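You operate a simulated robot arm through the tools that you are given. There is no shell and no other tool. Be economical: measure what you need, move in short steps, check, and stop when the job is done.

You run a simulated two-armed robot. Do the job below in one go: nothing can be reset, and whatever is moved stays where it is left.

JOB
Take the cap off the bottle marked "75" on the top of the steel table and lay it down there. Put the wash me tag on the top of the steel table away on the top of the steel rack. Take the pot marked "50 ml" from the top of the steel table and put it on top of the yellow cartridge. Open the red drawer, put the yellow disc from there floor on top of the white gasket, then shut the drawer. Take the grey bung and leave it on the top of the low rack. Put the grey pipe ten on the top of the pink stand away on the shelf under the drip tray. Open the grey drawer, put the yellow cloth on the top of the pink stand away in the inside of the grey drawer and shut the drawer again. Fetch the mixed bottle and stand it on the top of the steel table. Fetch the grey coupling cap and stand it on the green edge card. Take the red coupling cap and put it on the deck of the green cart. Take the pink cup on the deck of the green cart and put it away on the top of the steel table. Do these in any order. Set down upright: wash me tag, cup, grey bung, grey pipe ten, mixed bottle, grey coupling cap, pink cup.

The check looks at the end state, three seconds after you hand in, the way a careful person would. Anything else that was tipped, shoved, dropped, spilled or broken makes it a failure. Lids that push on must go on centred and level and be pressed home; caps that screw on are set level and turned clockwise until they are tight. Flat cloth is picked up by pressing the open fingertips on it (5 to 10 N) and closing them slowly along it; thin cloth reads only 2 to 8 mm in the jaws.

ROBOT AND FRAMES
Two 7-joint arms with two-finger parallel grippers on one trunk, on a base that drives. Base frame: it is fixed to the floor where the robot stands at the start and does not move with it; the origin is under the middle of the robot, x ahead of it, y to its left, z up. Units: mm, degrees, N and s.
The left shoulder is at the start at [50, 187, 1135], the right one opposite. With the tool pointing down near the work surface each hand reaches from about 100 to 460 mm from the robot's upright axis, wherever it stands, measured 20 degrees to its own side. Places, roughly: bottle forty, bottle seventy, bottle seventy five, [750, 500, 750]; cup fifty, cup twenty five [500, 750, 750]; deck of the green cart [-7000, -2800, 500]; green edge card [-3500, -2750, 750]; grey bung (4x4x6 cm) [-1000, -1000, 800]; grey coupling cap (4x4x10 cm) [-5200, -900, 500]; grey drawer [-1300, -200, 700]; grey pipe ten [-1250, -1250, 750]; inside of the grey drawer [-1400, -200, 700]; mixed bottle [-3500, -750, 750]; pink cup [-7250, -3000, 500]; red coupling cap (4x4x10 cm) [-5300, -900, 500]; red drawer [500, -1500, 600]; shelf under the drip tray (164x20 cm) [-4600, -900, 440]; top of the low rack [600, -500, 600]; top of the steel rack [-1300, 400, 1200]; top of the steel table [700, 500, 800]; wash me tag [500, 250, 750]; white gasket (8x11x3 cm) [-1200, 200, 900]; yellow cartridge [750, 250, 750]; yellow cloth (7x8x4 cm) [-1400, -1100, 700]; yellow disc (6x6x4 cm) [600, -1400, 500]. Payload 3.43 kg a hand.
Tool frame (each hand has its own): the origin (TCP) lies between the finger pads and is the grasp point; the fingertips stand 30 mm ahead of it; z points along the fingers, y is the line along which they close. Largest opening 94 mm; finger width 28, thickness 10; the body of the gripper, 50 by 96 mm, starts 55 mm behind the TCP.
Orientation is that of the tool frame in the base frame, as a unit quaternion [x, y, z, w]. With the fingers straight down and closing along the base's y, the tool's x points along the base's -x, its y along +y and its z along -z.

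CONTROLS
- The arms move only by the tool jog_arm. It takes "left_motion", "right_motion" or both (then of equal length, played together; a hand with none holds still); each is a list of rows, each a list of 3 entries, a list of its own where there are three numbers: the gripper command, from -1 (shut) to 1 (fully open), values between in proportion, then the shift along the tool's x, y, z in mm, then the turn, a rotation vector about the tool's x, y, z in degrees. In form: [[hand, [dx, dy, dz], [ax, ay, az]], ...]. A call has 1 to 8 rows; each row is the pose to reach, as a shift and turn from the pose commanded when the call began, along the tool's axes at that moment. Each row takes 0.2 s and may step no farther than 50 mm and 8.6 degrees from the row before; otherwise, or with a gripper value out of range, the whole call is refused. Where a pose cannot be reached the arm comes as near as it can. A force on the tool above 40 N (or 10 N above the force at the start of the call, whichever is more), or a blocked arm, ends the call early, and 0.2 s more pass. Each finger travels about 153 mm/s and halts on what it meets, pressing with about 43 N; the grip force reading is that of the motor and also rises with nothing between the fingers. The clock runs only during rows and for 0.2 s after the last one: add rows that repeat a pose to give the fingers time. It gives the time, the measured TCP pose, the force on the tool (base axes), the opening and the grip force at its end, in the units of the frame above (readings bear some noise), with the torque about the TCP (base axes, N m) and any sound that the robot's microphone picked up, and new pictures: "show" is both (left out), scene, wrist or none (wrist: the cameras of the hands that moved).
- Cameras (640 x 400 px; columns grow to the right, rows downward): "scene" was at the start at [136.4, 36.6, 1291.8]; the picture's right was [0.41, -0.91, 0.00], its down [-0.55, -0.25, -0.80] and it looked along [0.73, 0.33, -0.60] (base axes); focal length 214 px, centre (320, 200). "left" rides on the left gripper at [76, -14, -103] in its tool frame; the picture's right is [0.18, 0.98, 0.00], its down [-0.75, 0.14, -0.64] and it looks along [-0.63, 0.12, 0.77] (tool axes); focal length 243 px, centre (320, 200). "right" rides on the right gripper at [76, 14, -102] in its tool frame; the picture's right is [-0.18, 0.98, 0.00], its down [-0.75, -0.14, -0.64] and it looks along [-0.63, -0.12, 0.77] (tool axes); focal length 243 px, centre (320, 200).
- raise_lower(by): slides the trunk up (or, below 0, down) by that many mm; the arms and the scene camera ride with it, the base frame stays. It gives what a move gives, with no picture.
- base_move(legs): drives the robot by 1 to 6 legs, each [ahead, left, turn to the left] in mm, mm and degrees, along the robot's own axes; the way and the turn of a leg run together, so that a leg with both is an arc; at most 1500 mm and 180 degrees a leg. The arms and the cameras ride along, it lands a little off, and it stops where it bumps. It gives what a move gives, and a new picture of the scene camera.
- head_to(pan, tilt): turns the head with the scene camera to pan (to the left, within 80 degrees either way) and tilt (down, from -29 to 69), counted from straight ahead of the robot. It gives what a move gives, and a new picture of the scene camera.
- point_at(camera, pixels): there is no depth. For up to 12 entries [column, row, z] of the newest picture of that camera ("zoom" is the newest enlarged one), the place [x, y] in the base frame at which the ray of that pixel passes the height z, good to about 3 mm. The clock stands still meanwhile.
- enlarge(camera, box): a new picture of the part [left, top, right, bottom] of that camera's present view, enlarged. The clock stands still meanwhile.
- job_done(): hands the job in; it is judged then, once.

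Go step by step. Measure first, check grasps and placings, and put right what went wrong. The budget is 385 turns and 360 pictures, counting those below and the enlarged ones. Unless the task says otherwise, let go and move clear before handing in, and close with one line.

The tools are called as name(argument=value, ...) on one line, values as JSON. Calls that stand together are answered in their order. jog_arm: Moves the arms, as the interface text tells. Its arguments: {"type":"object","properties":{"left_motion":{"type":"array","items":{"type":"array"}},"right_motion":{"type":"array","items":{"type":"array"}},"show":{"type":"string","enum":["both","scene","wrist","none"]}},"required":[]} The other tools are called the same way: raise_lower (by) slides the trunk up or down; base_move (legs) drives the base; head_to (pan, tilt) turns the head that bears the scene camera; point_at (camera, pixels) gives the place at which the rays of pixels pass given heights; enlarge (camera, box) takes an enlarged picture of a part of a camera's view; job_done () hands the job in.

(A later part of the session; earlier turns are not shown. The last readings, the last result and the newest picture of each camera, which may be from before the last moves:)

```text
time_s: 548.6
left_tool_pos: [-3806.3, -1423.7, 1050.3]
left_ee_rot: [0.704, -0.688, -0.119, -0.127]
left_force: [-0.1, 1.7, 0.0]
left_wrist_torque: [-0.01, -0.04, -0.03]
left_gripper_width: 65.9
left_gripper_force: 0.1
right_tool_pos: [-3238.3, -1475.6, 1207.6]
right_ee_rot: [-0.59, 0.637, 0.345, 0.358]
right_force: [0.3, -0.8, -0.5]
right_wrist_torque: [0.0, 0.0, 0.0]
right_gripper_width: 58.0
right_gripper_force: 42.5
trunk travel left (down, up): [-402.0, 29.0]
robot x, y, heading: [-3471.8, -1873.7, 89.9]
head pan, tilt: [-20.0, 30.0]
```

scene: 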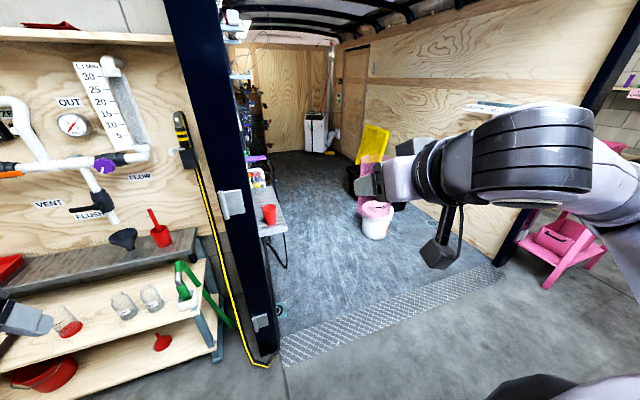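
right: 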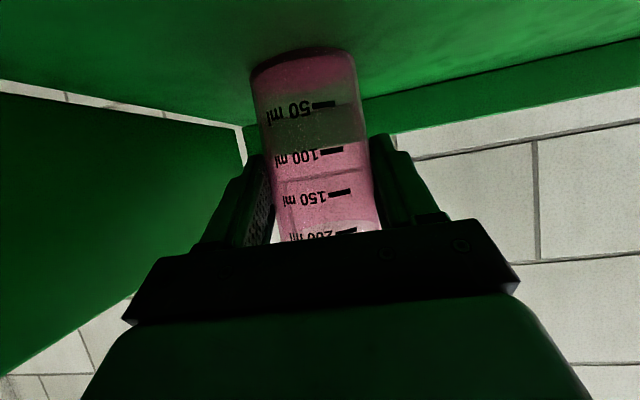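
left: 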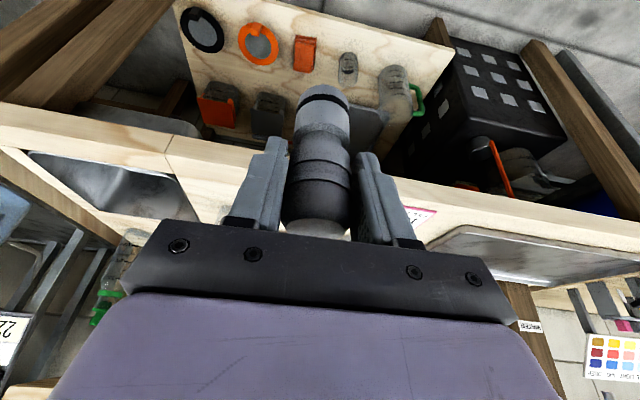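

The bay is wide. I go right to x≈-2700, turn to face -x, and sidestep into the bay.

base_move(legs=[[0, -700, 0], [0, 0, 90], [0, -1180, 0]])

head_to(pan=5, tilt=38)

```text
time_s: 561.9
left_tool_pos: [-3227.6, -1043.1, 1051.3]
left_ee_rot: [0.984, 0.025, -0.174, -0.003]
left_force: [-0.2, -0.9, 0.8]
left_wrist_torque: [0.03, 0.04, 0.0]
left_gripper_width: 65.9
left_gripper_force: 0.0
right_tool_pos: [-3190.7, -474.1, 1209.2]
right_ee_rot: [0.868, -0.022, -0.496, -0.002]
right_force: [0.7, 0.6, -0.6]
right_wrist_torque: [-0.01, 0.0, 0.02]
right_gripper_width: 57.8
right_gripper_force: 42.7
trunk travel left (down, up): [-402.0, 29.0]
robot x, y, heading: [-2784.3, -693.6, -178.4]
head pan, tilt: [-20.0, 30.0]
```

scene: 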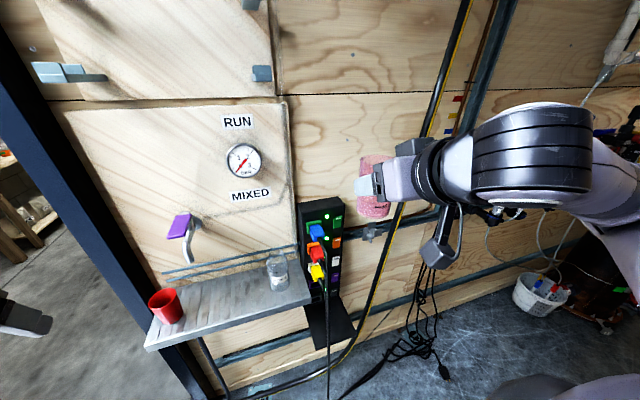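

```text
time_s: 562.8
left_tool_pos: [-3226.6, -1043.2, 1050.5]
left_ee_rot: [0.984, 0.025, -0.174, -0.003]
left_force: [1.1, -0.2, -0.2]
left_wrist_torque: [0.04, -0.01, 0.02]
left_gripper_width: 66.1
left_gripper_force: 0.1
right_tool_pos: [-3191.1, -474.3, 1207.4]
right_ee_rot: [0.868, -0.023, -0.496, -0.003]
right_force: [0.7, -1.0, -0.9]
right_wrist_torque: [-0.01, -0.03, 0.01]
right_gripper_width: 58.1
right_gripper_force: 43.2
trunk travel left (down, up): [-402.0, 29.0]
robot x, y, heading: [-2781.1, -695.1, -178.2]
head pan, tilt: [5.0, 38.0]
```

scene: 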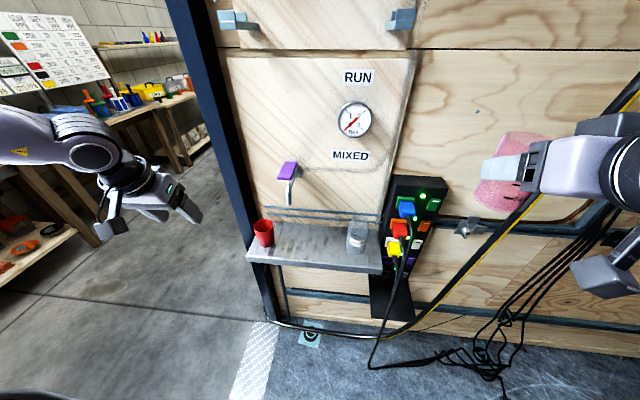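

The bottle stands on the small grating shelf at (356,237). I enlarge and measure.

enlarge(camera="scene", box=[240, 150, 400, 280])

point_at(camera="scene", pixels=[[247, 261, 740], [247, 261, 780], [356, 249, 740], [356, 249, 780], [382, 272, 740], [357, 218, 860], [357, 218, 880], [264, 246, 760]])

```text
3.08 times, centred on (320, 215) of scene
```

zoom: 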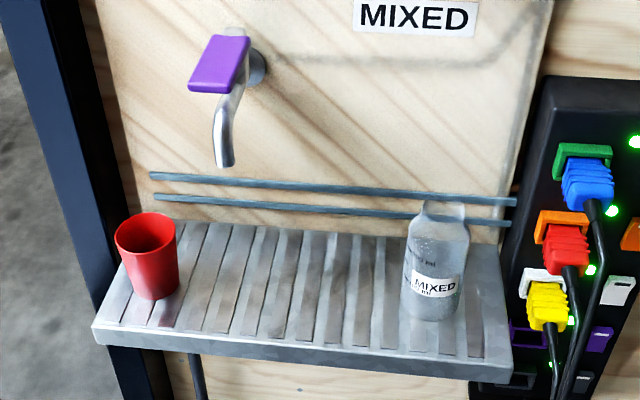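

```text
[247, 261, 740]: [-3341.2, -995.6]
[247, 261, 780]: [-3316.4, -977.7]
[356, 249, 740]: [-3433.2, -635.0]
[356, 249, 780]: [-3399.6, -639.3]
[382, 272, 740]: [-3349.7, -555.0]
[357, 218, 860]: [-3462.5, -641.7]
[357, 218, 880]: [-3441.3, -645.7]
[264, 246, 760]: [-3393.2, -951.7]
```

Bottle: axis ≈(-3408,-638), shelf z≈770, top z≈908; open-topped, so it must stay upright. I check where the floor cables lie.

point_at(camera="scene", pixels=[[372, 368, 20], [410, 325, 20], [450, 352, 20], [500, 350, 20], [500, 398, 20], [340, 330, 20]])

```text
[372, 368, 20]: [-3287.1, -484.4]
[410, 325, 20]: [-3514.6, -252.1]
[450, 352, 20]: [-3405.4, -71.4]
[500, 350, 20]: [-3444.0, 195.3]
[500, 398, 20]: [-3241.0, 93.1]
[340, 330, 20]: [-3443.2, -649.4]
```

Cables stay clear if the base keeps x ≥ -2880. I shift right, tilt the left hand to ~60°, and lower to z≈845 in front of the bottle.

base_move(legs=[[0, -285, -1.8]])

jog_arm(left_motion=[[1, [5, -23, -5], [0, -8, 0]], [1, [10, -46, -10], [0, -16, 0]], [1, [15, -69, -15], [0, -24, 0]], [1, [20, -92, -20], [0, -32, 0]], [1, [25, -115, -25], [0, -40, 0]], [1, [25, -115, -25], [0, -40, 0]]], show="none")

raise_lower(by=-200)

jog_arm(left_motion=[[1, [0, 0, 0], [0, 0, 0]]], show="wrist")

```text
time_s: 564.5
left_tool_pos: [-3238.0, -825.8, 1050.1]
left_ee_rot: [0.984, 0.014, -0.175, -0.004]
left_force: [-0.3, 0.2, 0.1]
left_wrist_torque: [-0.04, 0.0, 0.02]
left_gripper_width: 65.8
left_gripper_force: 0.0
right_tool_pos: [-3188.7, -256.7, 1207.4]
right_ee_rot: [0.867, -0.033, -0.497, -0.007]
right_force: [1.0, -0.1, -0.5]
right_wrist_torque: [-0.01, 0.01, 0.01]
right_gripper_width: 58.1
right_gripper_force: 43.4
trunk travel left (down, up): [-402.0, 29.0]
robot x, y, heading: [-2790.8, -489.6, -180.0]
head pan, tilt: [5.0, 38.0]
stopped in leg 1: the robot was blocked; the commanded pose is now the measured one
```

scene: 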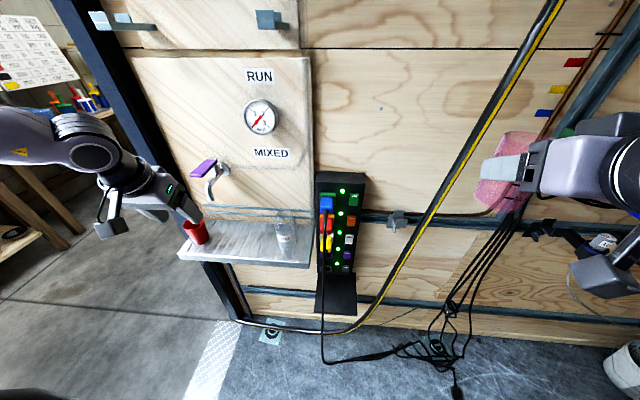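

```text
time_s: 565.9
left_tool_pos: [-3219.0, -711.0, 1065.1]
left_ee_rot: [0.865, 0.014, -0.501, -0.001]
left_force: [-0.3, 0.8, 0.4]
left_wrist_torque: [-0.03, -0.03, 0.04]
left_gripper_width: 94.4
left_gripper_force: 0.0
left hand out of reach, approached as far as the arm can: row 5, 6
right_tool_pos: [-3188.2, -260.3, 1208.6]
right_ee_rot: [0.867, -0.032, -0.497, -0.008]
right_force: [-0.5, -0.2, -0.5]
right_wrist_torque: [-0.03, -0.04, -0.02]
right_gripper_width: 57.8
right_gripper_force: 42.8
trunk travel left (down, up): [-402.0, 29.0]
robot x, y, heading: [-2788.7, -491.0, -179.9]
head pan, tilt: [5.0, 38.0]
```

```text
time_s: 568.0
left_tool_pos: [-3219.6, -710.3, 864.5]
left_ee_rot: [0.866, 0.014, -0.5, -0.001]
left_force: [-0.2, -0.2, 0.0]
left_wrist_torque: [0.01, -0.01, 0.03]
left_gripper_width: 93.9
left_gripper_force: 0.1
right_tool_pos: [-3187.6, -259.9, 1007.2]
right_ee_rot: [0.867, -0.032, -0.497, -0.008]
right_force: [-0.4, -0.8, -0.3]
right_wrist_torque: [0.0, 0.0, -0.03]
right_gripper_width: 58.3
right_gripper_force: 43.4
trunk travel left (down, up): [-202.0, 229.0]
robot x, y, heading: [-2790.5, -486.4, -179.7]
head pan, tilt: [5.0, 38.0]
```

```text
time_s: 568.4
left_tool_pos: [-3218.3, -711.4, 864.1]
left_ee_rot: [0.866, 0.014, -0.5, 0.0]
left_force: [0.5, 0.1, -0.3]
left_wrist_torque: [-0.02, -0.05, -0.02]
left_gripper_width: 94.2
left_gripper_force: 0.1
right_tool_pos: [-3188.3, -259.8, 1006.9]
right_ee_rot: [0.867, -0.032, -0.497, -0.008]
right_force: [-0.6, 0.2, 0.2]
right_wrist_torque: [0.01, -0.02, -0.01]
right_gripper_width: 58.2
right_gripper_force: 42.8
trunk travel left (down, up): [-202.0, 229.0]
robot x, y, heading: [-2792.1, -492.5, -180.0]
head pan, tilt: [5.0, 38.0]
```

left: 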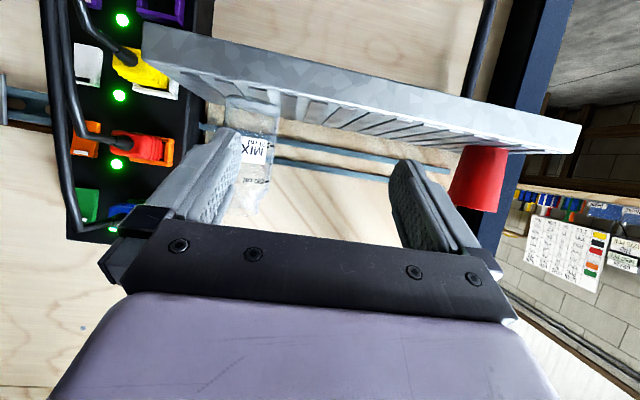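

The base was stopped short on the right; I look to the right to see what it touched.

head_to(pan=-80, tilt=45)

```text
time_s: 570.0
left_tool_pos: [-3218.9, -709.8, 864.9]
left_ee_rot: [0.866, 0.014, -0.5, -0.001]
left_force: [-0.3, -0.6, 0.4]
left_wrist_torque: [-0.04, 0.02, -0.03]
left_gripper_width: 93.9
left_gripper_force: 0.2
right_tool_pos: [-3188.4, -259.4, 1007.2]
right_ee_rot: [0.868, -0.032, -0.496, -0.008]
right_force: [0.5, 0.3, -1.1]
right_wrist_torque: [0.01, 0.01, 0.01]
right_gripper_width: 57.9
right_gripper_force: 43.0
trunk travel left (down, up): [-202.0, 229.0]
robot x, y, heading: [-2788.3, -484.7, -179.8]
head pan, tilt: [-80.0, 45.0]
```

scene: 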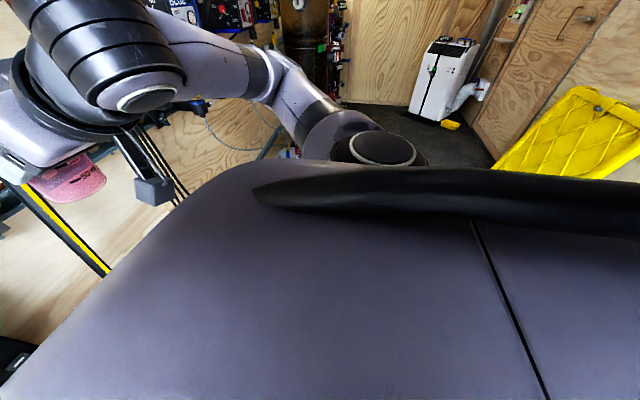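

Nothing learnable there. I measure the bottle in the wrist view.

enlarge(camera="left", box=[180, 70, 330, 230])

point_at(camera="left", pixels=[[252, 100, 770], [252, 105, 775], [250, 205, 908], [231, 130, 810], [277, 135, 810], [254, 132, 810]])

```text
2.50 times, centred on (255, 150) of left
```

zoom: 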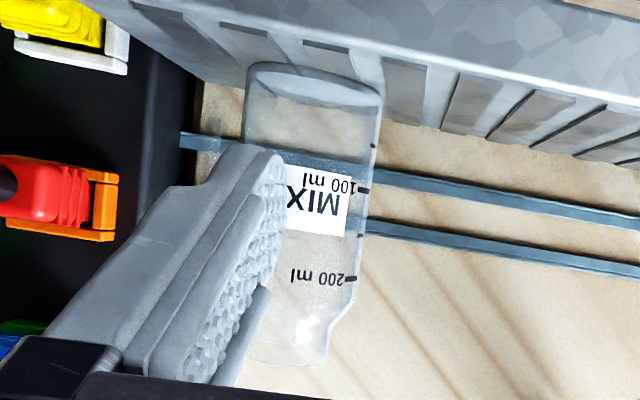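

```text
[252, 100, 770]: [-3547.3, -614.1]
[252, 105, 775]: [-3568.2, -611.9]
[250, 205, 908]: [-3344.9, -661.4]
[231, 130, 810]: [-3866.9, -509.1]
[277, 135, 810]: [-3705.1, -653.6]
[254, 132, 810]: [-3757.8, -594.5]
```

Shelf is nearer z≈803; bottle axis ≈(-3381,-643), ~66 mm wide. I narrow the fingers to 80 mm, shift right 67 mm, and check.

jog_arm(left_motion=[[0.7, [0, -34, 0], [0, 0, 0]], [0.7, [0, -67, 0], [0, 0, 0]], [0.7, [0, -67, 0], [0, 0, 0]]], show="none")

base_move(legs=[[70, 0, 0]])

jog_arm(left_motion=[[0.7, [0, 0, 0], [0, 0, 0]]], show="wrist")

```text
time_s: 570.8
left_tool_pos: [-3220.8, -643.4, 865.4]
left_ee_rot: [0.866, 0.015, -0.5, 0.0]
left_force: [-0.1, -0.7, 1.3]
left_wrist_torque: [-0.04, 0.01, -0.03]
left_gripper_width: 79.7
left_gripper_force: 0.1
right_tool_pos: [-3188.8, -260.6, 1007.4]
right_ee_rot: [0.867, -0.031, -0.497, -0.008]
right_force: [0.4, -0.2, -0.4]
right_wrist_torque: [0.02, -0.01, 0.01]
right_gripper_width: 58.2
right_gripper_force: 43.2
trunk travel left (down, up): [-202.0, 229.0]
robot x, y, heading: [-2785.9, -491.1, -180.0]
head pan, tilt: [-80.0, 45.0]
```

```text
time_s: 571.8
left_tool_pos: [-3291.0, -644.0, 866.1]
left_ee_rot: [0.866, 0.016, -0.5, 0.0]
left_force: [-0.1, 0.0, 0.0]
left_wrist_torque: [0.01, 0.03, -0.02]
left_gripper_width: 80.0
left_gripper_force: 0.1
right_tool_pos: [-3257.8, -258.8, 1007.9]
right_ee_rot: [0.868, -0.031, -0.496, -0.007]
right_force: [0.6, -0.2, -0.6]
right_wrist_torque: [0.01, -0.01, -0.03]
right_gripper_width: 58.1
right_gripper_force: 42.8
trunk travel left (down, up): [-202.0, 229.0]
robot x, y, heading: [-2857.1, -489.7, -179.7]
head pan, tilt: [-80.0, 45.0]
```

scene: 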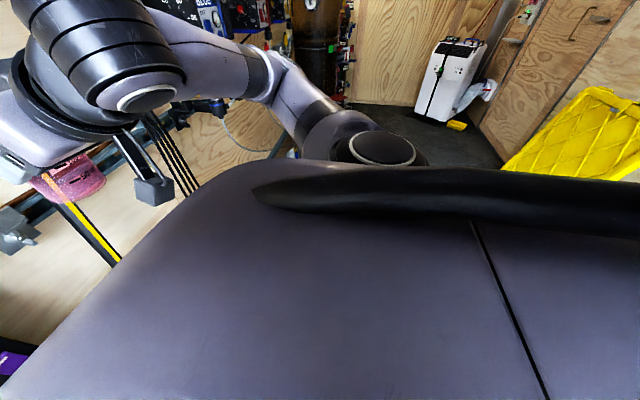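

```text
time_s: 572.2
left_tool_pos: [-3289.5, -644.6, 866.2]
left_ee_rot: [0.866, 0.016, -0.501, 0.001]
left_force: [0.0, -0.2, 0.2]
left_wrist_torque: [0.0, -0.03, 0.03]
left_gripper_width: 80.0
left_gripper_force: 0.0
right_tool_pos: [-3258.3, -259.2, 1007.4]
right_ee_rot: [0.867, -0.032, -0.497, -0.008]
right_force: [0.0, -0.7, -0.8]
right_wrist_torque: [0.0, -0.04, 0.04]
right_gripper_width: 58.3
right_gripper_force: 43.3
trunk travel left (down, up): [-202.0, 229.0]
robot x, y, heading: [-2860.3, -489.7, -179.8]
head pan, tilt: [-80.0, 45.0]
```

left: 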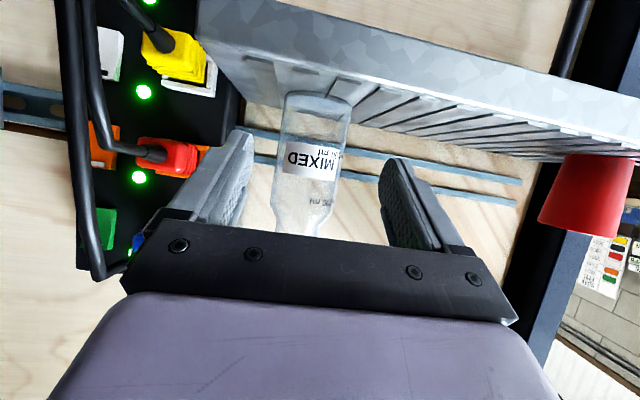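

The bottle is centred, ~94 mm ahead. I advance 81 mm with the arm.

jog_arm(left_motion=[[0.7, [-13, -1, 23], [0, 0, 0]], [0.7, [-27, -1, 47], [0, 0, 0]], [0.7, [-40, -1, 70], [0, 0, 0]], [0.7, [-40, -1, 70], [0, 0, 0]]], show="wrist")

```text
time_s: 573.2
left_tool_pos: [-3372.5, -646.8, 864.0]
left_ee_rot: [0.866, 0.016, -0.5, 0.001]
left_force: [-1.0, -0.6, -0.4]
left_wrist_torque: [-0.01, 0.02, 0.03]
left_gripper_width: 79.7
left_gripper_force: 0.0
right_tool_pos: [-3258.6, -260.0, 1007.8]
right_ee_rot: [0.868, -0.032, -0.496, -0.008]
right_force: [0.7, 0.3, -0.5]
right_wrist_torque: [-0.03, 0.0, -0.02]
right_gripper_width: 58.2
right_gripper_force: 42.8
trunk travel left (down, up): [-202.0, 229.0]
robot x, y, heading: [-2859.0, -485.2, -179.7]
head pan, tilt: [-80.0, 45.0]
```

left: 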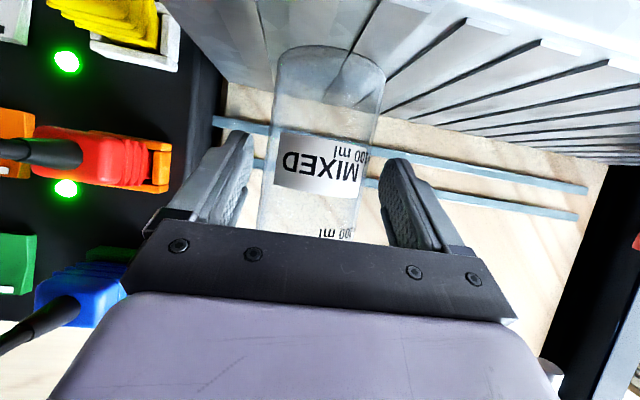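

Between the fingers. I close gently and lift with the trunk.

jog_arm(left_motion=[[0.5, [0, 0, 0], [0, 0, 0]], [0.4, [0, 0, 0], [0, 0, 0]], [0.25, [0, 0, 0], [0, 0, 0]], [0.1, [0, 0, 0], [0, 0, 0]], [0.1, [0, 0, 0], [0, 0, 0]]], show="none")

raise_lower(by=60)

base_move(legs=[[-200, 0, 0]])

head_to(pan=5, tilt=38)

```text
time_s: 574.4
left_tool_pos: [-3371.2, -646.0, 864.6]
left_ee_rot: [0.866, 0.015, -0.5, 0.0]
left_force: [-0.4, -0.4, -0.1]
left_wrist_torque: [-0.06, 0.0, 0.02]
left_gripper_width: 58.0
left_gripper_force: 42.8
right_tool_pos: [-3257.6, -258.6, 1008.4]
right_ee_rot: [0.867, -0.033, -0.496, -0.009]
right_force: [-0.1, -0.1, 0.4]
right_wrist_torque: [0.02, 0.0, 0.01]
right_gripper_width: 58.0
right_gripper_force: 42.8
trunk travel left (down, up): [-202.0, 229.0]
robot x, y, heading: [-2860.3, -490.2, -179.9]
head pan, tilt: [-80.0, 45.0]
```

```text
time_s: 575.4
left_tool_pos: [-3371.8, -645.6, 923.8]
left_ee_rot: [0.866, 0.015, -0.5, 0.0]
left_force: [0.4, -0.9, -0.4]
left_wrist_torque: [0.0, -0.01, 0.03]
left_gripper_width: 58.3
left_gripper_force: 42.9
right_tool_pos: [-3259.3, -260.1, 1066.9]
right_ee_rot: [0.868, -0.033, -0.496, -0.008]
right_force: [-0.4, 0.3, 0.0]
right_wrist_torque: [0.01, -0.03, 0.03]
right_gripper_width: 57.9
right_gripper_force: 43.4
trunk travel left (down, up): [-262.0, 169.0]
robot x, y, heading: [-2859.4, -488.9, -179.6]
head pan, tilt: [-80.0, 45.0]
```

```text
time_s: 576.5
left_tool_pos: [-3300.4, -645.9, 923.3]
left_ee_rot: [0.866, 0.016, -0.499, 0.0]
left_force: [0.4, -0.4, -0.6]
left_wrist_torque: [0.02, 0.0, -0.01]
left_gripper_width: 58.2
left_gripper_force: 42.8
right_tool_pos: [-3185.9, -259.2, 1067.6]
right_ee_rot: [0.867, -0.032, -0.497, -0.007]
right_force: [0.5, 0.0, -0.1]
right_wrist_torque: [-0.01, 0.02, -0.03]
right_gripper_width: 57.9
right_gripper_force: 42.8
trunk travel left (down, up): [-262.0, 169.0]
robot x, y, heading: [-2787.2, -487.3, -180.0]
head pan, tilt: [-80.0, 45.0]
stopped in leg 1: the robot was blocked; the commanded pose is now the measured one
```

scene: 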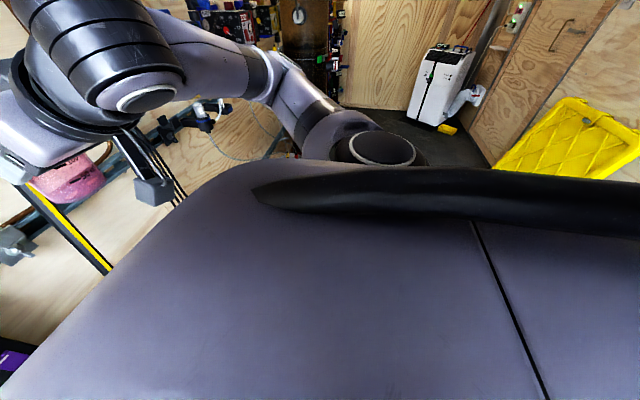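

```text
time_s: 578.1
left_tool_pos: [-3299.3, -644.2, 924.6]
left_ee_rot: [0.866, 0.015, -0.5, 0.0]
left_force: [0.3, -1.6, -0.5]
left_wrist_torque: [0.01, -0.03, 0.01]
left_gripper_width: 57.9
left_gripper_force: 43.7
right_tool_pos: [-3184.8, -258.5, 1067.9]
right_ee_rot: [0.867, -0.033, -0.497, -0.009]
right_force: [-0.1, -1.0, -0.2]
right_wrist_torque: [-0.01, -0.02, 0.03]
right_gripper_width: 58.1
right_gripper_force: 43.0
trunk travel left (down, up): [-262.0, 169.0]
robot x, y, heading: [-2784.3, -489.5, -180.0]
head pan, tilt: [5.0, 38.0]
```

scene: 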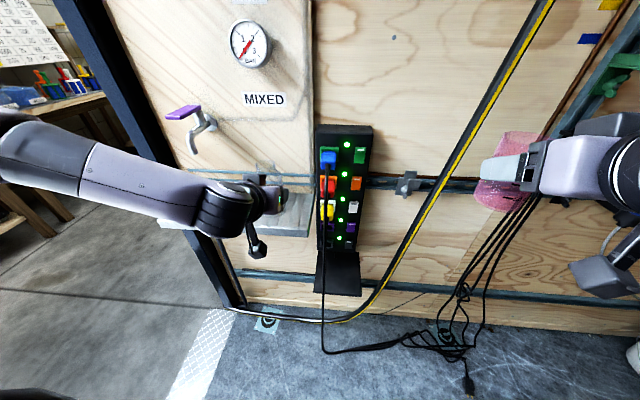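

Bottle held; the base is against something behind-right, so I leave sideways to the left. First raise and pull the bottle back to clear the red cup and tap.

raise_lower(by=140)

jog_arm(left_motion=[[0.1, [20, 0, -35], [0, 0, 0]], [0.1, [40, 0, -69], [0, 0, 0]], [0.1, [40, 0, -69], [0, 0, 0]]], show="none")

base_move(legs=[[10, 60, 0], [0, 1150, 0]])

```text
time_s: 579.8
left_tool_pos: [-3299.8, -645.6, 1064.8]
left_ee_rot: [0.866, 0.014, -0.499, -0.001]
left_force: [-0.9, -0.3, -0.6]
left_wrist_torque: [0.02, -0.04, 0.01]
left_gripper_width: 57.9
left_gripper_force: 43.4
right_tool_pos: [-3185.2, -259.8, 1207.9]
right_ee_rot: [0.867, -0.032, -0.496, -0.008]
right_force: [0.5, 0.6, -0.8]
right_wrist_torque: [-0.01, -0.03, -0.02]
right_gripper_width: 57.9
right_gripper_force: 43.4
trunk travel left (down, up): [-402.0, 29.0]
robot x, y, heading: [-2789.1, -491.7, -179.8]
head pan, tilt: [5.0, 38.0]
```

```text
time_s: 580.6
left_tool_pos: [-3218.4, -644.2, 1063.2]
left_ee_rot: [0.866, 0.015, -0.501, 0.0]
left_force: [0.5, -0.3, -1.2]
left_wrist_torque: [0.01, 0.0, -0.03]
left_gripper_width: 57.9
left_gripper_force: 43.4
right_tool_pos: [-3185.9, -259.1, 1207.2]
right_ee_rot: [0.868, -0.032, -0.496, -0.007]
right_force: [-0.4, -0.5, -0.7]
right_wrist_torque: [-0.02, 0.0, 0.02]
right_gripper_width: 57.7
right_gripper_force: 43.5
trunk travel left (down, up): [-402.0, 29.0]
robot x, y, heading: [-2784.3, -487.3, -179.8]
head pan, tilt: [5.0, 38.0]
```

```text
time_s: 587.0
left_tool_pos: [-3223.0, -1853.6, 1062.7]
left_ee_rot: [0.865, 0.018, -0.501, 0.002]
left_force: [0.2, 0.0, -0.6]
left_wrist_torque: [-0.05, 0.01, -0.02]
left_gripper_width: 57.8
left_gripper_force: 43.1
right_tool_pos: [-3190.5, -1470.8, 1208.7]
right_ee_rot: [0.867, -0.03, -0.497, -0.007]
right_force: [0.0, 0.4, -0.6]
right_wrist_torque: [0.04, 0.05, 0.0]
right_gripper_width: 58.2
right_gripper_force: 43.2
trunk travel left (down, up): [-402.0, 29.0]
robot x, y, heading: [-2791.0, -1699.3, -179.6]
head pan, tilt: [5.0, 38.0]
```

scene: 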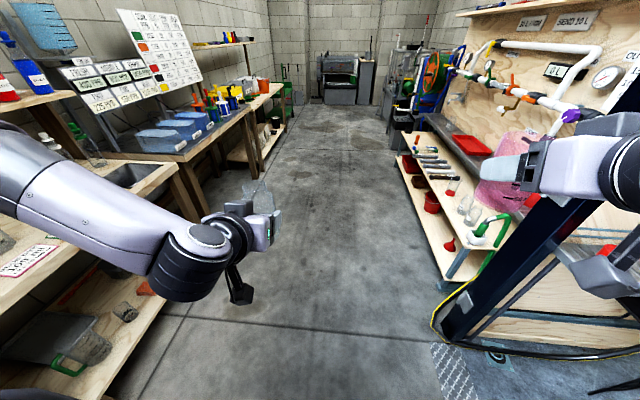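

Clear of the bay with both items upright. I turn around and drive back toward the steel table along the corridor.

base_move(legs=[[0, 0, 180], [0, 20, 0], [1450, 0, 0]])

```text
time_s: 602.0
left_tool_pos: [-898.0, -1535.3, 1064.3]
left_ee_rot: [-0.015, 0.866, 0.0, 0.5]
left_force: [0.2, -0.4, -0.8]
left_wrist_torque: [0.01, 0.02, -0.01]
left_gripper_width: 58.0
left_gripper_force: 43.0
right_tool_pos: [-931.6, -1918.2, 1208.0]
right_ee_rot: [0.033, 0.868, -0.009, 0.496]
right_force: [0.0, 0.0, -0.3]
right_wrist_torque: [-0.02, 0.04, 0.01]
right_gripper_width: 58.2
right_gripper_force: 43.1
trunk travel left (down, up): [-402.0, 29.0]
robot x, y, heading: [-1330.9, -1690.3, 0.1]
head pan, tilt: [5.0, 38.0]
```

scene: 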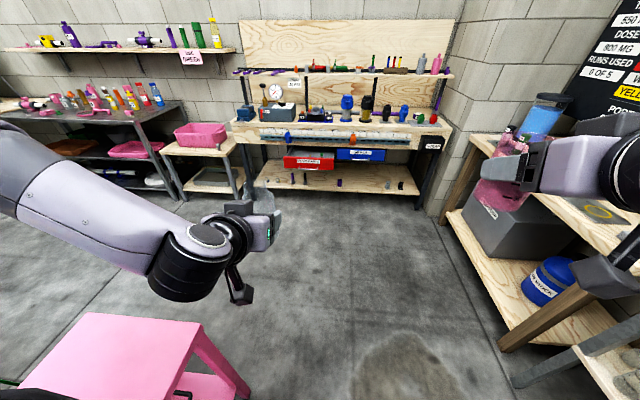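

I continue ahead and then left to the steel table.

base_move(legs=[[930, 40, 0], [0, 1000, 0], [0, 560, 0], [220, 0, 0]])

```text
time_s: 615.7
left_tool_pos: [198.9, 105.3, 1063.4]
left_ee_rot: [-0.024, 0.866, 0.005, 0.499]
left_force: [0.1, 0.0, -0.5]
left_wrist_torque: [-0.01, 0.0, 0.03]
left_gripper_width: 58.0
left_gripper_force: 42.8
right_tool_pos: [173.7, -279.4, 1207.1]
right_ee_rot: [0.023, 0.868, -0.003, 0.496]
right_force: [0.9, -0.1, 0.3]
right_wrist_torque: [0.02, 0.01, 0.0]
right_gripper_width: 57.9
right_gripper_force: 43.0
trunk travel left (down, up): [-402.0, 29.0]
robot x, y, heading: [-230.3, -58.9, 1.1]
head pan, tilt: [5.0, 38.0]
```

scene: 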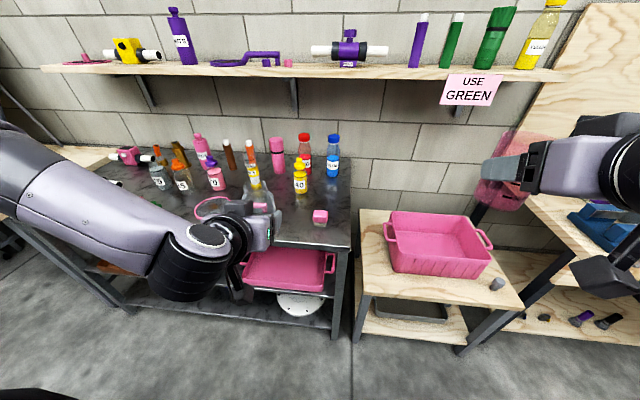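

Table spot near (545,105) is free. I drive up, extend the bottle forward, then lower.

base_move(legs=[[258, 0, -1.1]])

jog_arm(left_motion=[[0.1, [-18, 0, 31], [0, 0, 0]], [0.1, [-36, 0, 62], [0, 0, 0]], [0.1, [-36, 0, 62], [0, 0, 0]]], show="none")

raise_lower(by=-175)

enlarge(camera="scene", box=[160, 130, 380, 290])

```text
time_s: 617.6
left_tool_pos: [456.9, 101.5, 1063.5]
left_ee_rot: [-0.017, 0.866, 0.002, 0.5]
left_force: [1.5, 0.0, -0.1]
left_wrist_torque: [0.0, 0.01, -0.04]
left_gripper_width: 58.0
left_gripper_force: 43.0
right_tool_pos: [424.2, -282.2, 1206.3]
right_ee_rot: [0.031, 0.868, -0.008, 0.496]
right_force: [-0.5, 0.1, 0.1]
right_wrist_torque: [0.0, -0.01, 0.01]
right_gripper_width: 58.1
right_gripper_force: 43.0
trunk travel left (down, up): [-402.0, 29.0]
robot x, y, heading: [23.1, -50.7, 0.5]
head pan, tilt: [5.0, 38.0]
```

scene: 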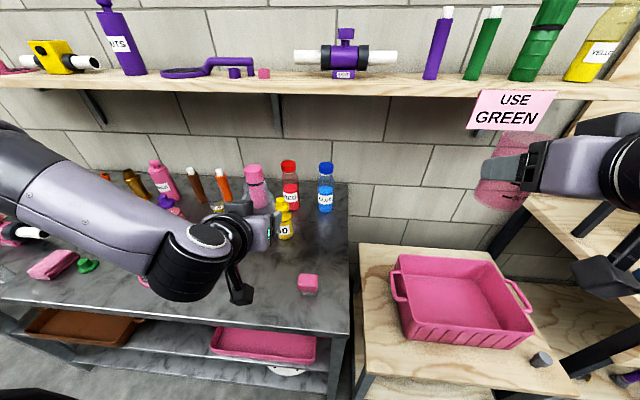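

```text
time_s: 618.4
left_tool_pos: [527.7, 102.0, 1064.2]
left_ee_rot: [-0.017, 0.866, 0.001, 0.5]
left_force: [0.8, 0.1, -0.7]
left_wrist_torque: [-0.01, 0.02, -0.02]
left_gripper_width: 57.8
left_gripper_force: 43.2
right_tool_pos: [423.3, -281.8, 1207.9]
right_ee_rot: [0.031, 0.867, -0.007, 0.497]
right_force: [0.4, 0.2, -0.4]
right_wrist_torque: [0.0, 0.0, 0.01]
right_gripper_width: 58.1
right_gripper_force: 43.3
trunk travel left (down, up): [-402.0, 29.0]
robot x, y, heading: [24.0, -53.6, 0.5]
head pan, tilt: [5.0, 38.0]
```

```text
time_s: 620.4
left_tool_pos: [527.0, 102.5, 889.9]
left_ee_rot: [-0.016, 0.866, 0.001, 0.5]
left_force: [-0.3, 0.3, -1.2]
left_wrist_torque: [-0.01, 0.01, 0.01]
left_gripper_width: 58.2
left_gripper_force: 42.7
right_tool_pos: [424.3, -281.9, 1032.3]
right_ee_rot: [0.031, 0.867, -0.007, 0.496]
right_force: [1.0, 0.5, -0.5]
right_wrist_torque: [0.01, -0.01, 0.0]
right_gripper_width: 57.9
right_gripper_force: 43.0
trunk travel left (down, up): [-227.0, 204.0]
robot x, y, heading: [24.1, -52.0, 0.7]
head pan, tilt: [5.0, 38.0]
```

```text
2.50 times, centred on (270, 210) of scene
```

zoom: 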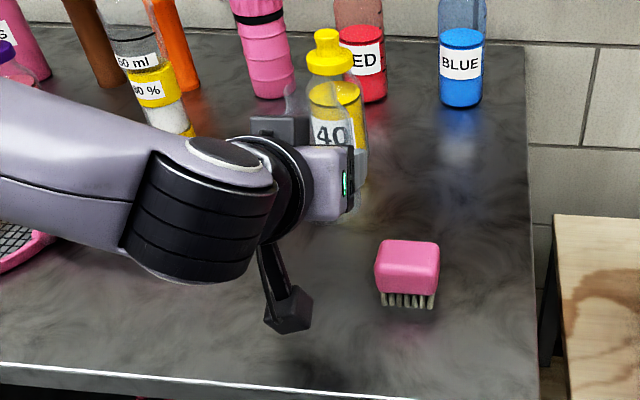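

Clear of neighbours. I creep down.

raise_lower(by=-20)

raise_lower(by=-4)

raise_lower(by=-3)

```text
time_s: 621.0
left_tool_pos: [527.3, 102.2, 868.8]
left_ee_rot: [-0.016, 0.866, 0.001, 0.5]
left_force: [0.6, -1.2, 0.1]
left_wrist_torque: [0.02, 0.0, -0.02]
left_gripper_width: 58.0
left_gripper_force: 43.1
right_tool_pos: [423.6, -282.2, 1012.1]
right_ee_rot: [0.03, 0.867, -0.006, 0.497]
right_force: [0.2, 0.5, -0.1]
right_wrist_torque: [0.01, 0.01, 0.0]
right_gripper_width: 57.8
right_gripper_force: 42.5
trunk travel left (down, up): [-207.0, 224.0]
robot x, y, heading: [20.4, -52.3, 0.2]
head pan, tilt: [5.0, 38.0]
```

```text
time_s: 621.5
left_tool_pos: [527.5, 102.7, 867.0]
left_ee_rot: [-0.017, 0.866, 0.001, 0.501]
left_force: [-0.5, -0.3, -0.5]
left_wrist_torque: [0.0, 0.0, 0.01]
left_gripper_width: 58.0
left_gripper_force: 42.7
right_tool_pos: [424.2, -282.1, 1010.0]
right_ee_rot: [0.03, 0.868, -0.006, 0.496]
right_force: [0.0, -0.3, -0.4]
right_wrist_torque: [-0.01, 0.0, -0.01]
right_gripper_width: 57.7
right_gripper_force: 42.3
trunk travel left (down, up): [-203.0, 228.0]
robot x, y, heading: [23.1, -56.5, 0.4]
head pan, tilt: [5.0, 38.0]
```

```text
time_s: 622.1
left_tool_pos: [527.0, 101.7, 863.6]
left_ee_rot: [-0.017, 0.865, 0.001, 0.501]
left_force: [-2.6, 1.0, 7.1]
left_wrist_torque: [0.23, -0.2, 0.09]
left_gripper_width: 57.7
left_gripper_force: 43.2
right_tool_pos: [422.8, -281.5, 1006.5]
right_ee_rot: [0.031, 0.867, -0.007, 0.497]
right_force: [0.2, 0.0, -0.3]
right_wrist_torque: [0.02, 0.02, 0.0]
right_gripper_width: 57.9
right_gripper_force: 42.8
trunk travel left (down, up): [-200.0, 231.0]
robot x, y, heading: [22.9, -49.9, 0.8]
head pan, tilt: [5.0, 38.0]
```

Contact (7 N). Release gently and withdraw straight back along the fingers, then up.

jog_arm(left_motion=[[0.3, [0, 0, 0], [0, 0, 0]], [0.5, [0, 0, 0], [0, 0, 0]], [0.8, [0, 0, 0], [0, 0, 0]], [0.8, [0, 0, 0], [0, 0, 0]], [0.8, [8, 0, -30], [0, 0, 0]], [0.8, [12, 0, -70], [0, 0, 0]], [0.8, [10, 0, -115], [0, 0, 0]]], show="scene")

```text
time_s: 623.7
left_tool_pos: [428.6, 94.8, 908.9]
left_ee_rot: [-0.018, 0.866, 0.002, 0.499]
left_force: [-0.9, 0.3, 0.6]
left_wrist_torque: [0.01, 0.03, 0.01]
left_gripper_width: 84.7
left_gripper_force: 0.1
left hand out of reach, approached as far as the arm can: row 7
right_tool_pos: [424.6, -282.0, 1005.5]
right_ee_rot: [0.031, 0.868, -0.007, 0.496]
right_force: [0.5, 0.1, -0.3]
right_wrist_torque: [-0.02, 0.01, 0.01]
right_gripper_width: 57.7
right_gripper_force: 42.6
trunk travel left (down, up): [-200.0, 231.0]
robot x, y, heading: [27.9, -54.9, 0.5]
head pan, tilt: [5.0, 38.0]
```

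scene: 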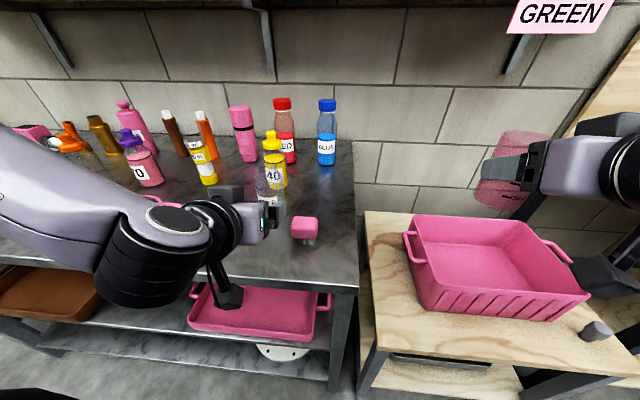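

The mixed bottle stands on the table. Now the cup: I raise a bit, drive left ~497 so the right hand is in line with the tag's old free spot (575,215).

raise_lower(by=110)

base_move(legs=[[-8, 0, -0.5], [0, 497, 0]])

jog_arm(right_motion=[[0.1, [-23, 0, 40], [0, 0, 0]], [0.1, [-47, 0, 79], [0, 0, 0]], [0.1, [-70, 0, 118], [0, 0, 0]], [0.1, [-70, 0, 118], [0, 0, 0]]], show="scene")

```text
time_s: 625.1
left_tool_pos: [429.8, 96.3, 1018.3]
left_ee_rot: [-0.017, 0.866, 0.002, 0.499]
left_force: [0.6, 0.8, -0.2]
left_wrist_torque: [0.02, 0.04, -0.01]
left_gripper_width: 84.5
left_gripper_force: 0.1
right_tool_pos: [425.3, -282.4, 1115.2]
right_ee_rot: [0.03, 0.868, -0.007, 0.496]
right_force: [-0.1, -0.4, -0.3]
right_wrist_torque: [-0.01, 0.02, -0.01]
right_gripper_width: 58.0
right_gripper_force: 43.1
trunk travel left (down, up): [-310.0, 121.0]
robot x, y, heading: [25.3, -55.0, 0.6]
head pan, tilt: [5.0, 38.0]
```

```text
time_s: 628.3
left_tool_pos: [421.7, 579.4, 1019.5]
left_ee_rot: [-0.014, 0.866, 0.0, 0.499]
left_force: [-0.1, -0.4, 0.1]
left_wrist_torque: [0.0, -0.01, -0.02]
left_gripper_width: 84.8
left_gripper_force: 0.0
right_tool_pos: [416.1, 201.3, 1115.8]
right_ee_rot: [0.034, 0.868, -0.009, 0.496]
right_force: [-0.6, 0.2, -1.1]
right_wrist_torque: [0.01, -0.04, 0.03]
right_gripper_width: 58.0
right_gripper_force: 43.3
trunk travel left (down, up): [-310.0, 121.0]
robot x, y, heading: [18.5, 437.2, -0.1]
head pan, tilt: [5.0, 38.0]
```

scene: 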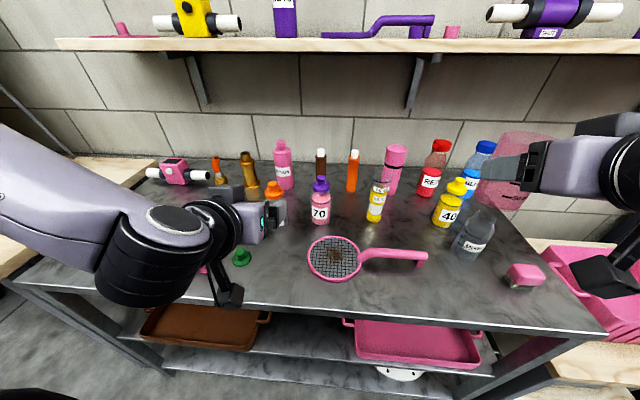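

```text
time_s: 629.3
left_tool_pos: [421.4, 579.0, 1018.9]
left_ee_rot: [-0.014, 0.866, 0.0, 0.499]
left_force: [-0.2, 0.3, -0.1]
left_wrist_torque: [-0.02, 0.01, 0.0]
left_gripper_width: 84.5
left_gripper_force: 0.0
right_tool_pos: [553.9, 190.5, 1114.1]
right_ee_rot: [0.034, 0.867, -0.009, 0.497]
right_force: [0.2, 0.6, -0.3]
right_wrist_torque: [-0.02, 0.01, 0.02]
right_gripper_width: 57.9
right_gripper_force: 42.7
trunk travel left (down, up): [-310.0, 121.0]
robot x, y, heading: [20.0, 432.8, -0.1]
head pan, tilt: [5.0, 38.0]
```

scene: 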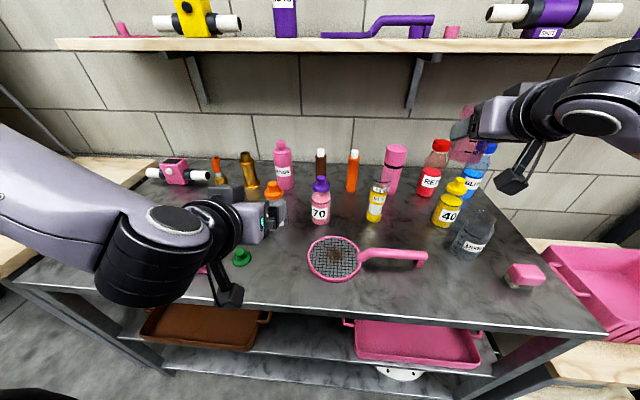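

I shift the cup 27 mm left and raise the left hand 190 mm (so the trunk can come down).

jog_arm(left_motion=[[0.4, [-42, 0, -24], [0, 0, 0]], [0.4, [-84, 0, -48], [0, 0, 0]], [0.4, [-126, 0, -72], [0, 0, 0]], [0.4, [-165, 0, -96], [0, 0, 0]]], right_motion=[[0.1, [0, 9, 0], [0, 0, 0]], [0.1, [0, 18, 0], [0, 0, 0]], [0.1, [0, 27, 0], [0, 0, 0]], [0.1, [0, 27, 0], [0, 0, 0]]], show="none")

raise_lower(by=-200)

enlarge(camera="scene", box=[300, 100, 540, 280])

```text
time_s: 630.3
left_tool_pos: [423.2, 582.0, 1210.1]
left_ee_rot: [-0.014, 0.866, 0.0, 0.499]
left_force: [0.3, -0.6, 0.1]
left_wrist_torque: [-0.01, -0.01, 0.01]
left_gripper_width: 65.7
left_gripper_force: 0.1
right_tool_pos: [554.4, 218.5, 1116.9]
right_ee_rot: [0.033, 0.867, -0.008, 0.497]
right_force: [0.2, -0.4, -1.6]
right_wrist_torque: [-0.02, 0.03, 0.04]
right_gripper_width: 57.9
right_gripper_force: 43.3
trunk travel left (down, up): [-310.0, 121.0]
robot x, y, heading: [16.3, 432.4, 0.2]
head pan, tilt: [5.0, 38.0]
```

```text
time_s: 632.5
left_tool_pos: [422.8, 582.0, 1009.7]
left_ee_rot: [-0.014, 0.866, 0.0, 0.499]
left_force: [0.1, -1.0, -0.7]
left_wrist_torque: [0.01, 0.0, 0.01]
left_gripper_width: 65.6
left_gripper_force: 0.1
right_tool_pos: [555.6, 219.4, 917.5]
right_ee_rot: [0.033, 0.867, -0.009, 0.497]
right_force: [0.8, 0.6, 0.2]
right_wrist_torque: [-0.01, 0.0, -0.01]
right_gripper_width: 57.9
right_gripper_force: 43.4
trunk travel left (down, up): [-110.0, 321.0]
robot x, y, heading: [16.5, 436.8, -0.1]
head pan, tilt: [5.0, 38.0]
```

```text
2.22 times, centred on (420, 190) of scene
```

zoom: 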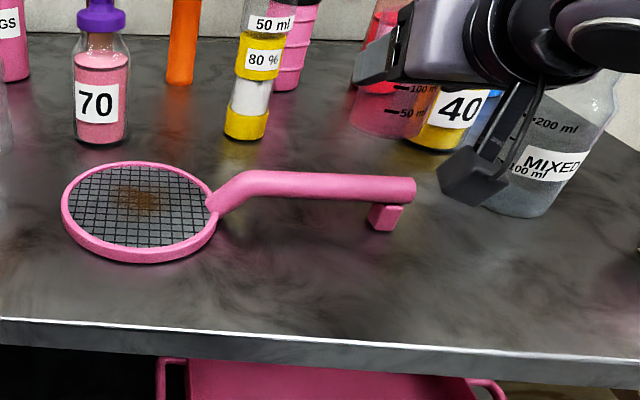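

Looks clear. I creep the cup down.

raise_lower(by=-35)

raise_lower(by=-5)

raise_lower(by=-3)

```text
time_s: 633.3
left_tool_pos: [423.3, 581.1, 976.0]
left_ee_rot: [-0.015, 0.866, 0.0, 0.499]
left_force: [-0.7, 0.9, 0.5]
left_wrist_torque: [0.02, 0.01, -0.05]
left_gripper_width: 65.5
left_gripper_force: 0.1
right_tool_pos: [554.7, 218.9, 882.3]
right_ee_rot: [0.034, 0.867, -0.009, 0.497]
right_force: [0.3, 0.7, -0.1]
right_wrist_torque: [-0.01, 0.04, 0.0]
right_gripper_width: 57.8
right_gripper_force: 43.1
trunk travel left (down, up): [-75.0, 356.0]
robot x, y, heading: [17.4, 432.4, -0.2]
head pan, tilt: [5.0, 38.0]
```

```text
time_s: 633.8
left_tool_pos: [423.2, 581.1, 970.0]
left_ee_rot: [-0.015, 0.867, 0.0, 0.499]
left_force: [-0.5, 0.0, 0.6]
left_wrist_torque: [-0.03, 0.04, -0.02]
left_gripper_width: 65.6
left_gripper_force: 0.1
right_tool_pos: [553.4, 218.4, 876.8]
right_ee_rot: [0.033, 0.868, -0.008, 0.496]
right_force: [0.3, -0.1, 0.1]
right_wrist_torque: [-0.04, 0.01, -0.01]
right_gripper_width: 57.6
right_gripper_force: 42.5
trunk travel left (down, up): [-70.0, 361.0]
robot x, y, heading: [13.8, 432.4, 0.1]
head pan, tilt: [5.0, 38.0]
```

```text
time_s: 634.3
left_tool_pos: [423.5, 581.2, 967.4]
left_ee_rot: [-0.015, 0.866, 0.001, 0.499]
left_force: [0.0, -0.3, 0.0]
left_wrist_torque: [0.0, -0.01, 0.02]
left_gripper_width: 65.9
left_gripper_force: 0.0
right_tool_pos: [554.5, 219.8, 874.1]
right_ee_rot: [0.033, 0.868, -0.008, 0.496]
right_force: [0.6, 0.3, -0.3]
right_wrist_torque: [0.01, 0.01, 0.02]
right_gripper_width: 57.9
right_gripper_force: 43.4
trunk travel left (down, up): [-67.0, 364.0]
robot x, y, heading: [18.2, 431.0, -0.1]
head pan, tilt: [5.0, 38.0]
```

raise_lower(by=-3)

raise_lower(by=-3)

```text
time_s: 634.9
left_tool_pos: [423.5, 580.9, 964.1]
left_ee_rot: [-0.014, 0.867, 0.0, 0.498]
left_force: [0.4, 0.6, -1.1]
left_wrist_torque: [0.0, -0.03, -0.02]
left_gripper_width: 65.7
left_gripper_force: 0.1
right_tool_pos: [553.2, 218.0, 871.1]
right_ee_rot: [0.034, 0.867, -0.009, 0.496]
right_force: [0.5, -0.4, -0.3]
right_wrist_torque: [0.0, 0.01, 0.02]
right_gripper_width: 57.9
right_gripper_force: 43.2
trunk travel left (down, up): [-64.0, 367.0]
robot x, y, heading: [19.0, 433.2, 0.2]
head pan, tilt: [5.0, 38.0]
```

```text
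time_s: 635.4
left_tool_pos: [423.2, 581.4, 961.3]
left_ee_rot: [-0.015, 0.866, 0.001, 0.5]
left_force: [0.6, 0.0, -0.2]
left_wrist_torque: [-0.01, -0.02, -0.01]
left_gripper_width: 65.6
left_gripper_force: 0.1
right_tool_pos: [554.4, 219.0, 868.8]
right_ee_rot: [0.034, 0.867, -0.009, 0.496]
right_force: [0.0, 0.2, -0.1]
right_wrist_torque: [-0.03, 0.02, -0.02]
right_gripper_width: 57.6
right_gripper_force: 43.6
trunk travel left (down, up): [-61.0, 370.0]
robot x, y, heading: [17.7, 431.4, -0.0]
head pan, tilt: [5.0, 38.0]
```

No contact yet at 868.8; I look.

jog_arm(right_motion=[[0.1, [0, 0, 0], [0, 0, 0]]], show="wrist")

```text
time_s: 635.8
left_tool_pos: [423.5, 581.7, 961.3]
left_ee_rot: [-0.014, 0.866, 0.0, 0.5]
left_force: [0.1, 0.3, 0.1]
left_wrist_torque: [0.01, 0.0, 0.01]
left_gripper_width: 65.9
left_gripper_force: 0.0
right_tool_pos: [554.8, 219.7, 869.1]
right_ee_rot: [0.033, 0.868, -0.008, 0.496]
right_force: [0.0, 0.0, -0.8]
right_wrist_torque: [0.0, -0.02, 0.02]
right_gripper_width: 57.8
right_gripper_force: 42.9
trunk travel left (down, up): [-61.0, 370.0]
robot x, y, heading: [16.7, 432.6, -0.2]
head pan, tilt: [5.0, 38.0]
```

right: 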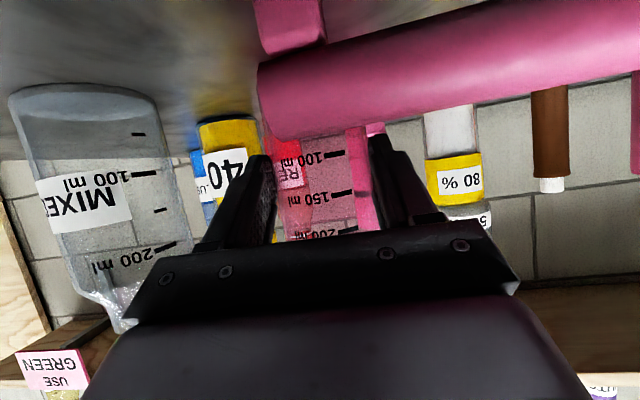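

The racket handle hides the cup's foot but nothing touches. I continue down.

raise_lower(by=-3)

raise_lower(by=-3)

```text
time_s: 636.3
left_tool_pos: [423.2, 580.7, 958.6]
left_ee_rot: [-0.014, 0.866, 0.0, 0.499]
left_force: [-0.4, 0.4, 0.4]
left_wrist_torque: [0.0, -0.01, -0.01]
left_gripper_width: 65.8
left_gripper_force: 0.0
right_tool_pos: [553.7, 218.4, 865.0]
right_ee_rot: [0.034, 0.868, -0.009, 0.496]
right_force: [0.2, 0.2, 0.0]
right_wrist_torque: [0.0, 0.01, 0.01]
right_gripper_width: 57.7
right_gripper_force: 42.9
trunk travel left (down, up): [-58.0, 373.0]
robot x, y, heading: [17.3, 435.3, -0.3]
head pan, tilt: [5.0, 38.0]
```

```text
time_s: 636.8
left_tool_pos: [423.1, 581.8, 955.6]
left_ee_rot: [-0.014, 0.866, 0.0, 0.499]
left_force: [1.1, -0.3, -0.1]
left_wrist_torque: [0.0, -0.03, -0.03]
left_gripper_width: 65.8
left_gripper_force: 0.1
right_tool_pos: [554.0, 218.7, 863.8]
right_ee_rot: [0.034, 0.867, -0.009, 0.497]
right_force: [-0.4, 0.1, 2.3]
right_wrist_torque: [0.0, -0.16, 0.01]
right_gripper_width: 57.8
right_gripper_force: 42.7
trunk travel left (down, up): [-55.0, 376.0]
robot x, y, heading: [17.7, 434.8, -0.1]
head pan, tilt: [5.0, 38.0]
```

First touch (2 N). One more small step.

raise_lower(by=-2)

```text
time_s: 637.3
left_tool_pos: [422.5, 582.7, 953.2]
left_ee_rot: [-0.015, 0.867, 0.001, 0.499]
left_force: [-0.4, 0.7, 0.6]
left_wrist_torque: [-0.04, 0.0, 0.01]
left_gripper_width: 65.8
left_gripper_force: 0.1
right_tool_pos: [554.5, 219.1, 862.1]
right_ee_rot: [0.034, 0.866, -0.009, 0.499]
right_force: [0.9, -0.4, 9.7]
right_wrist_torque: [-0.02, -0.48, -0.03]
right_gripper_width: 57.6
right_gripper_force: 43.3
trunk travel left (down, up): [-53.0, 378.0]
robot x, y, heading: [19.8, 435.8, 0.1]
head pan, tilt: [5.0, 38.0]
```

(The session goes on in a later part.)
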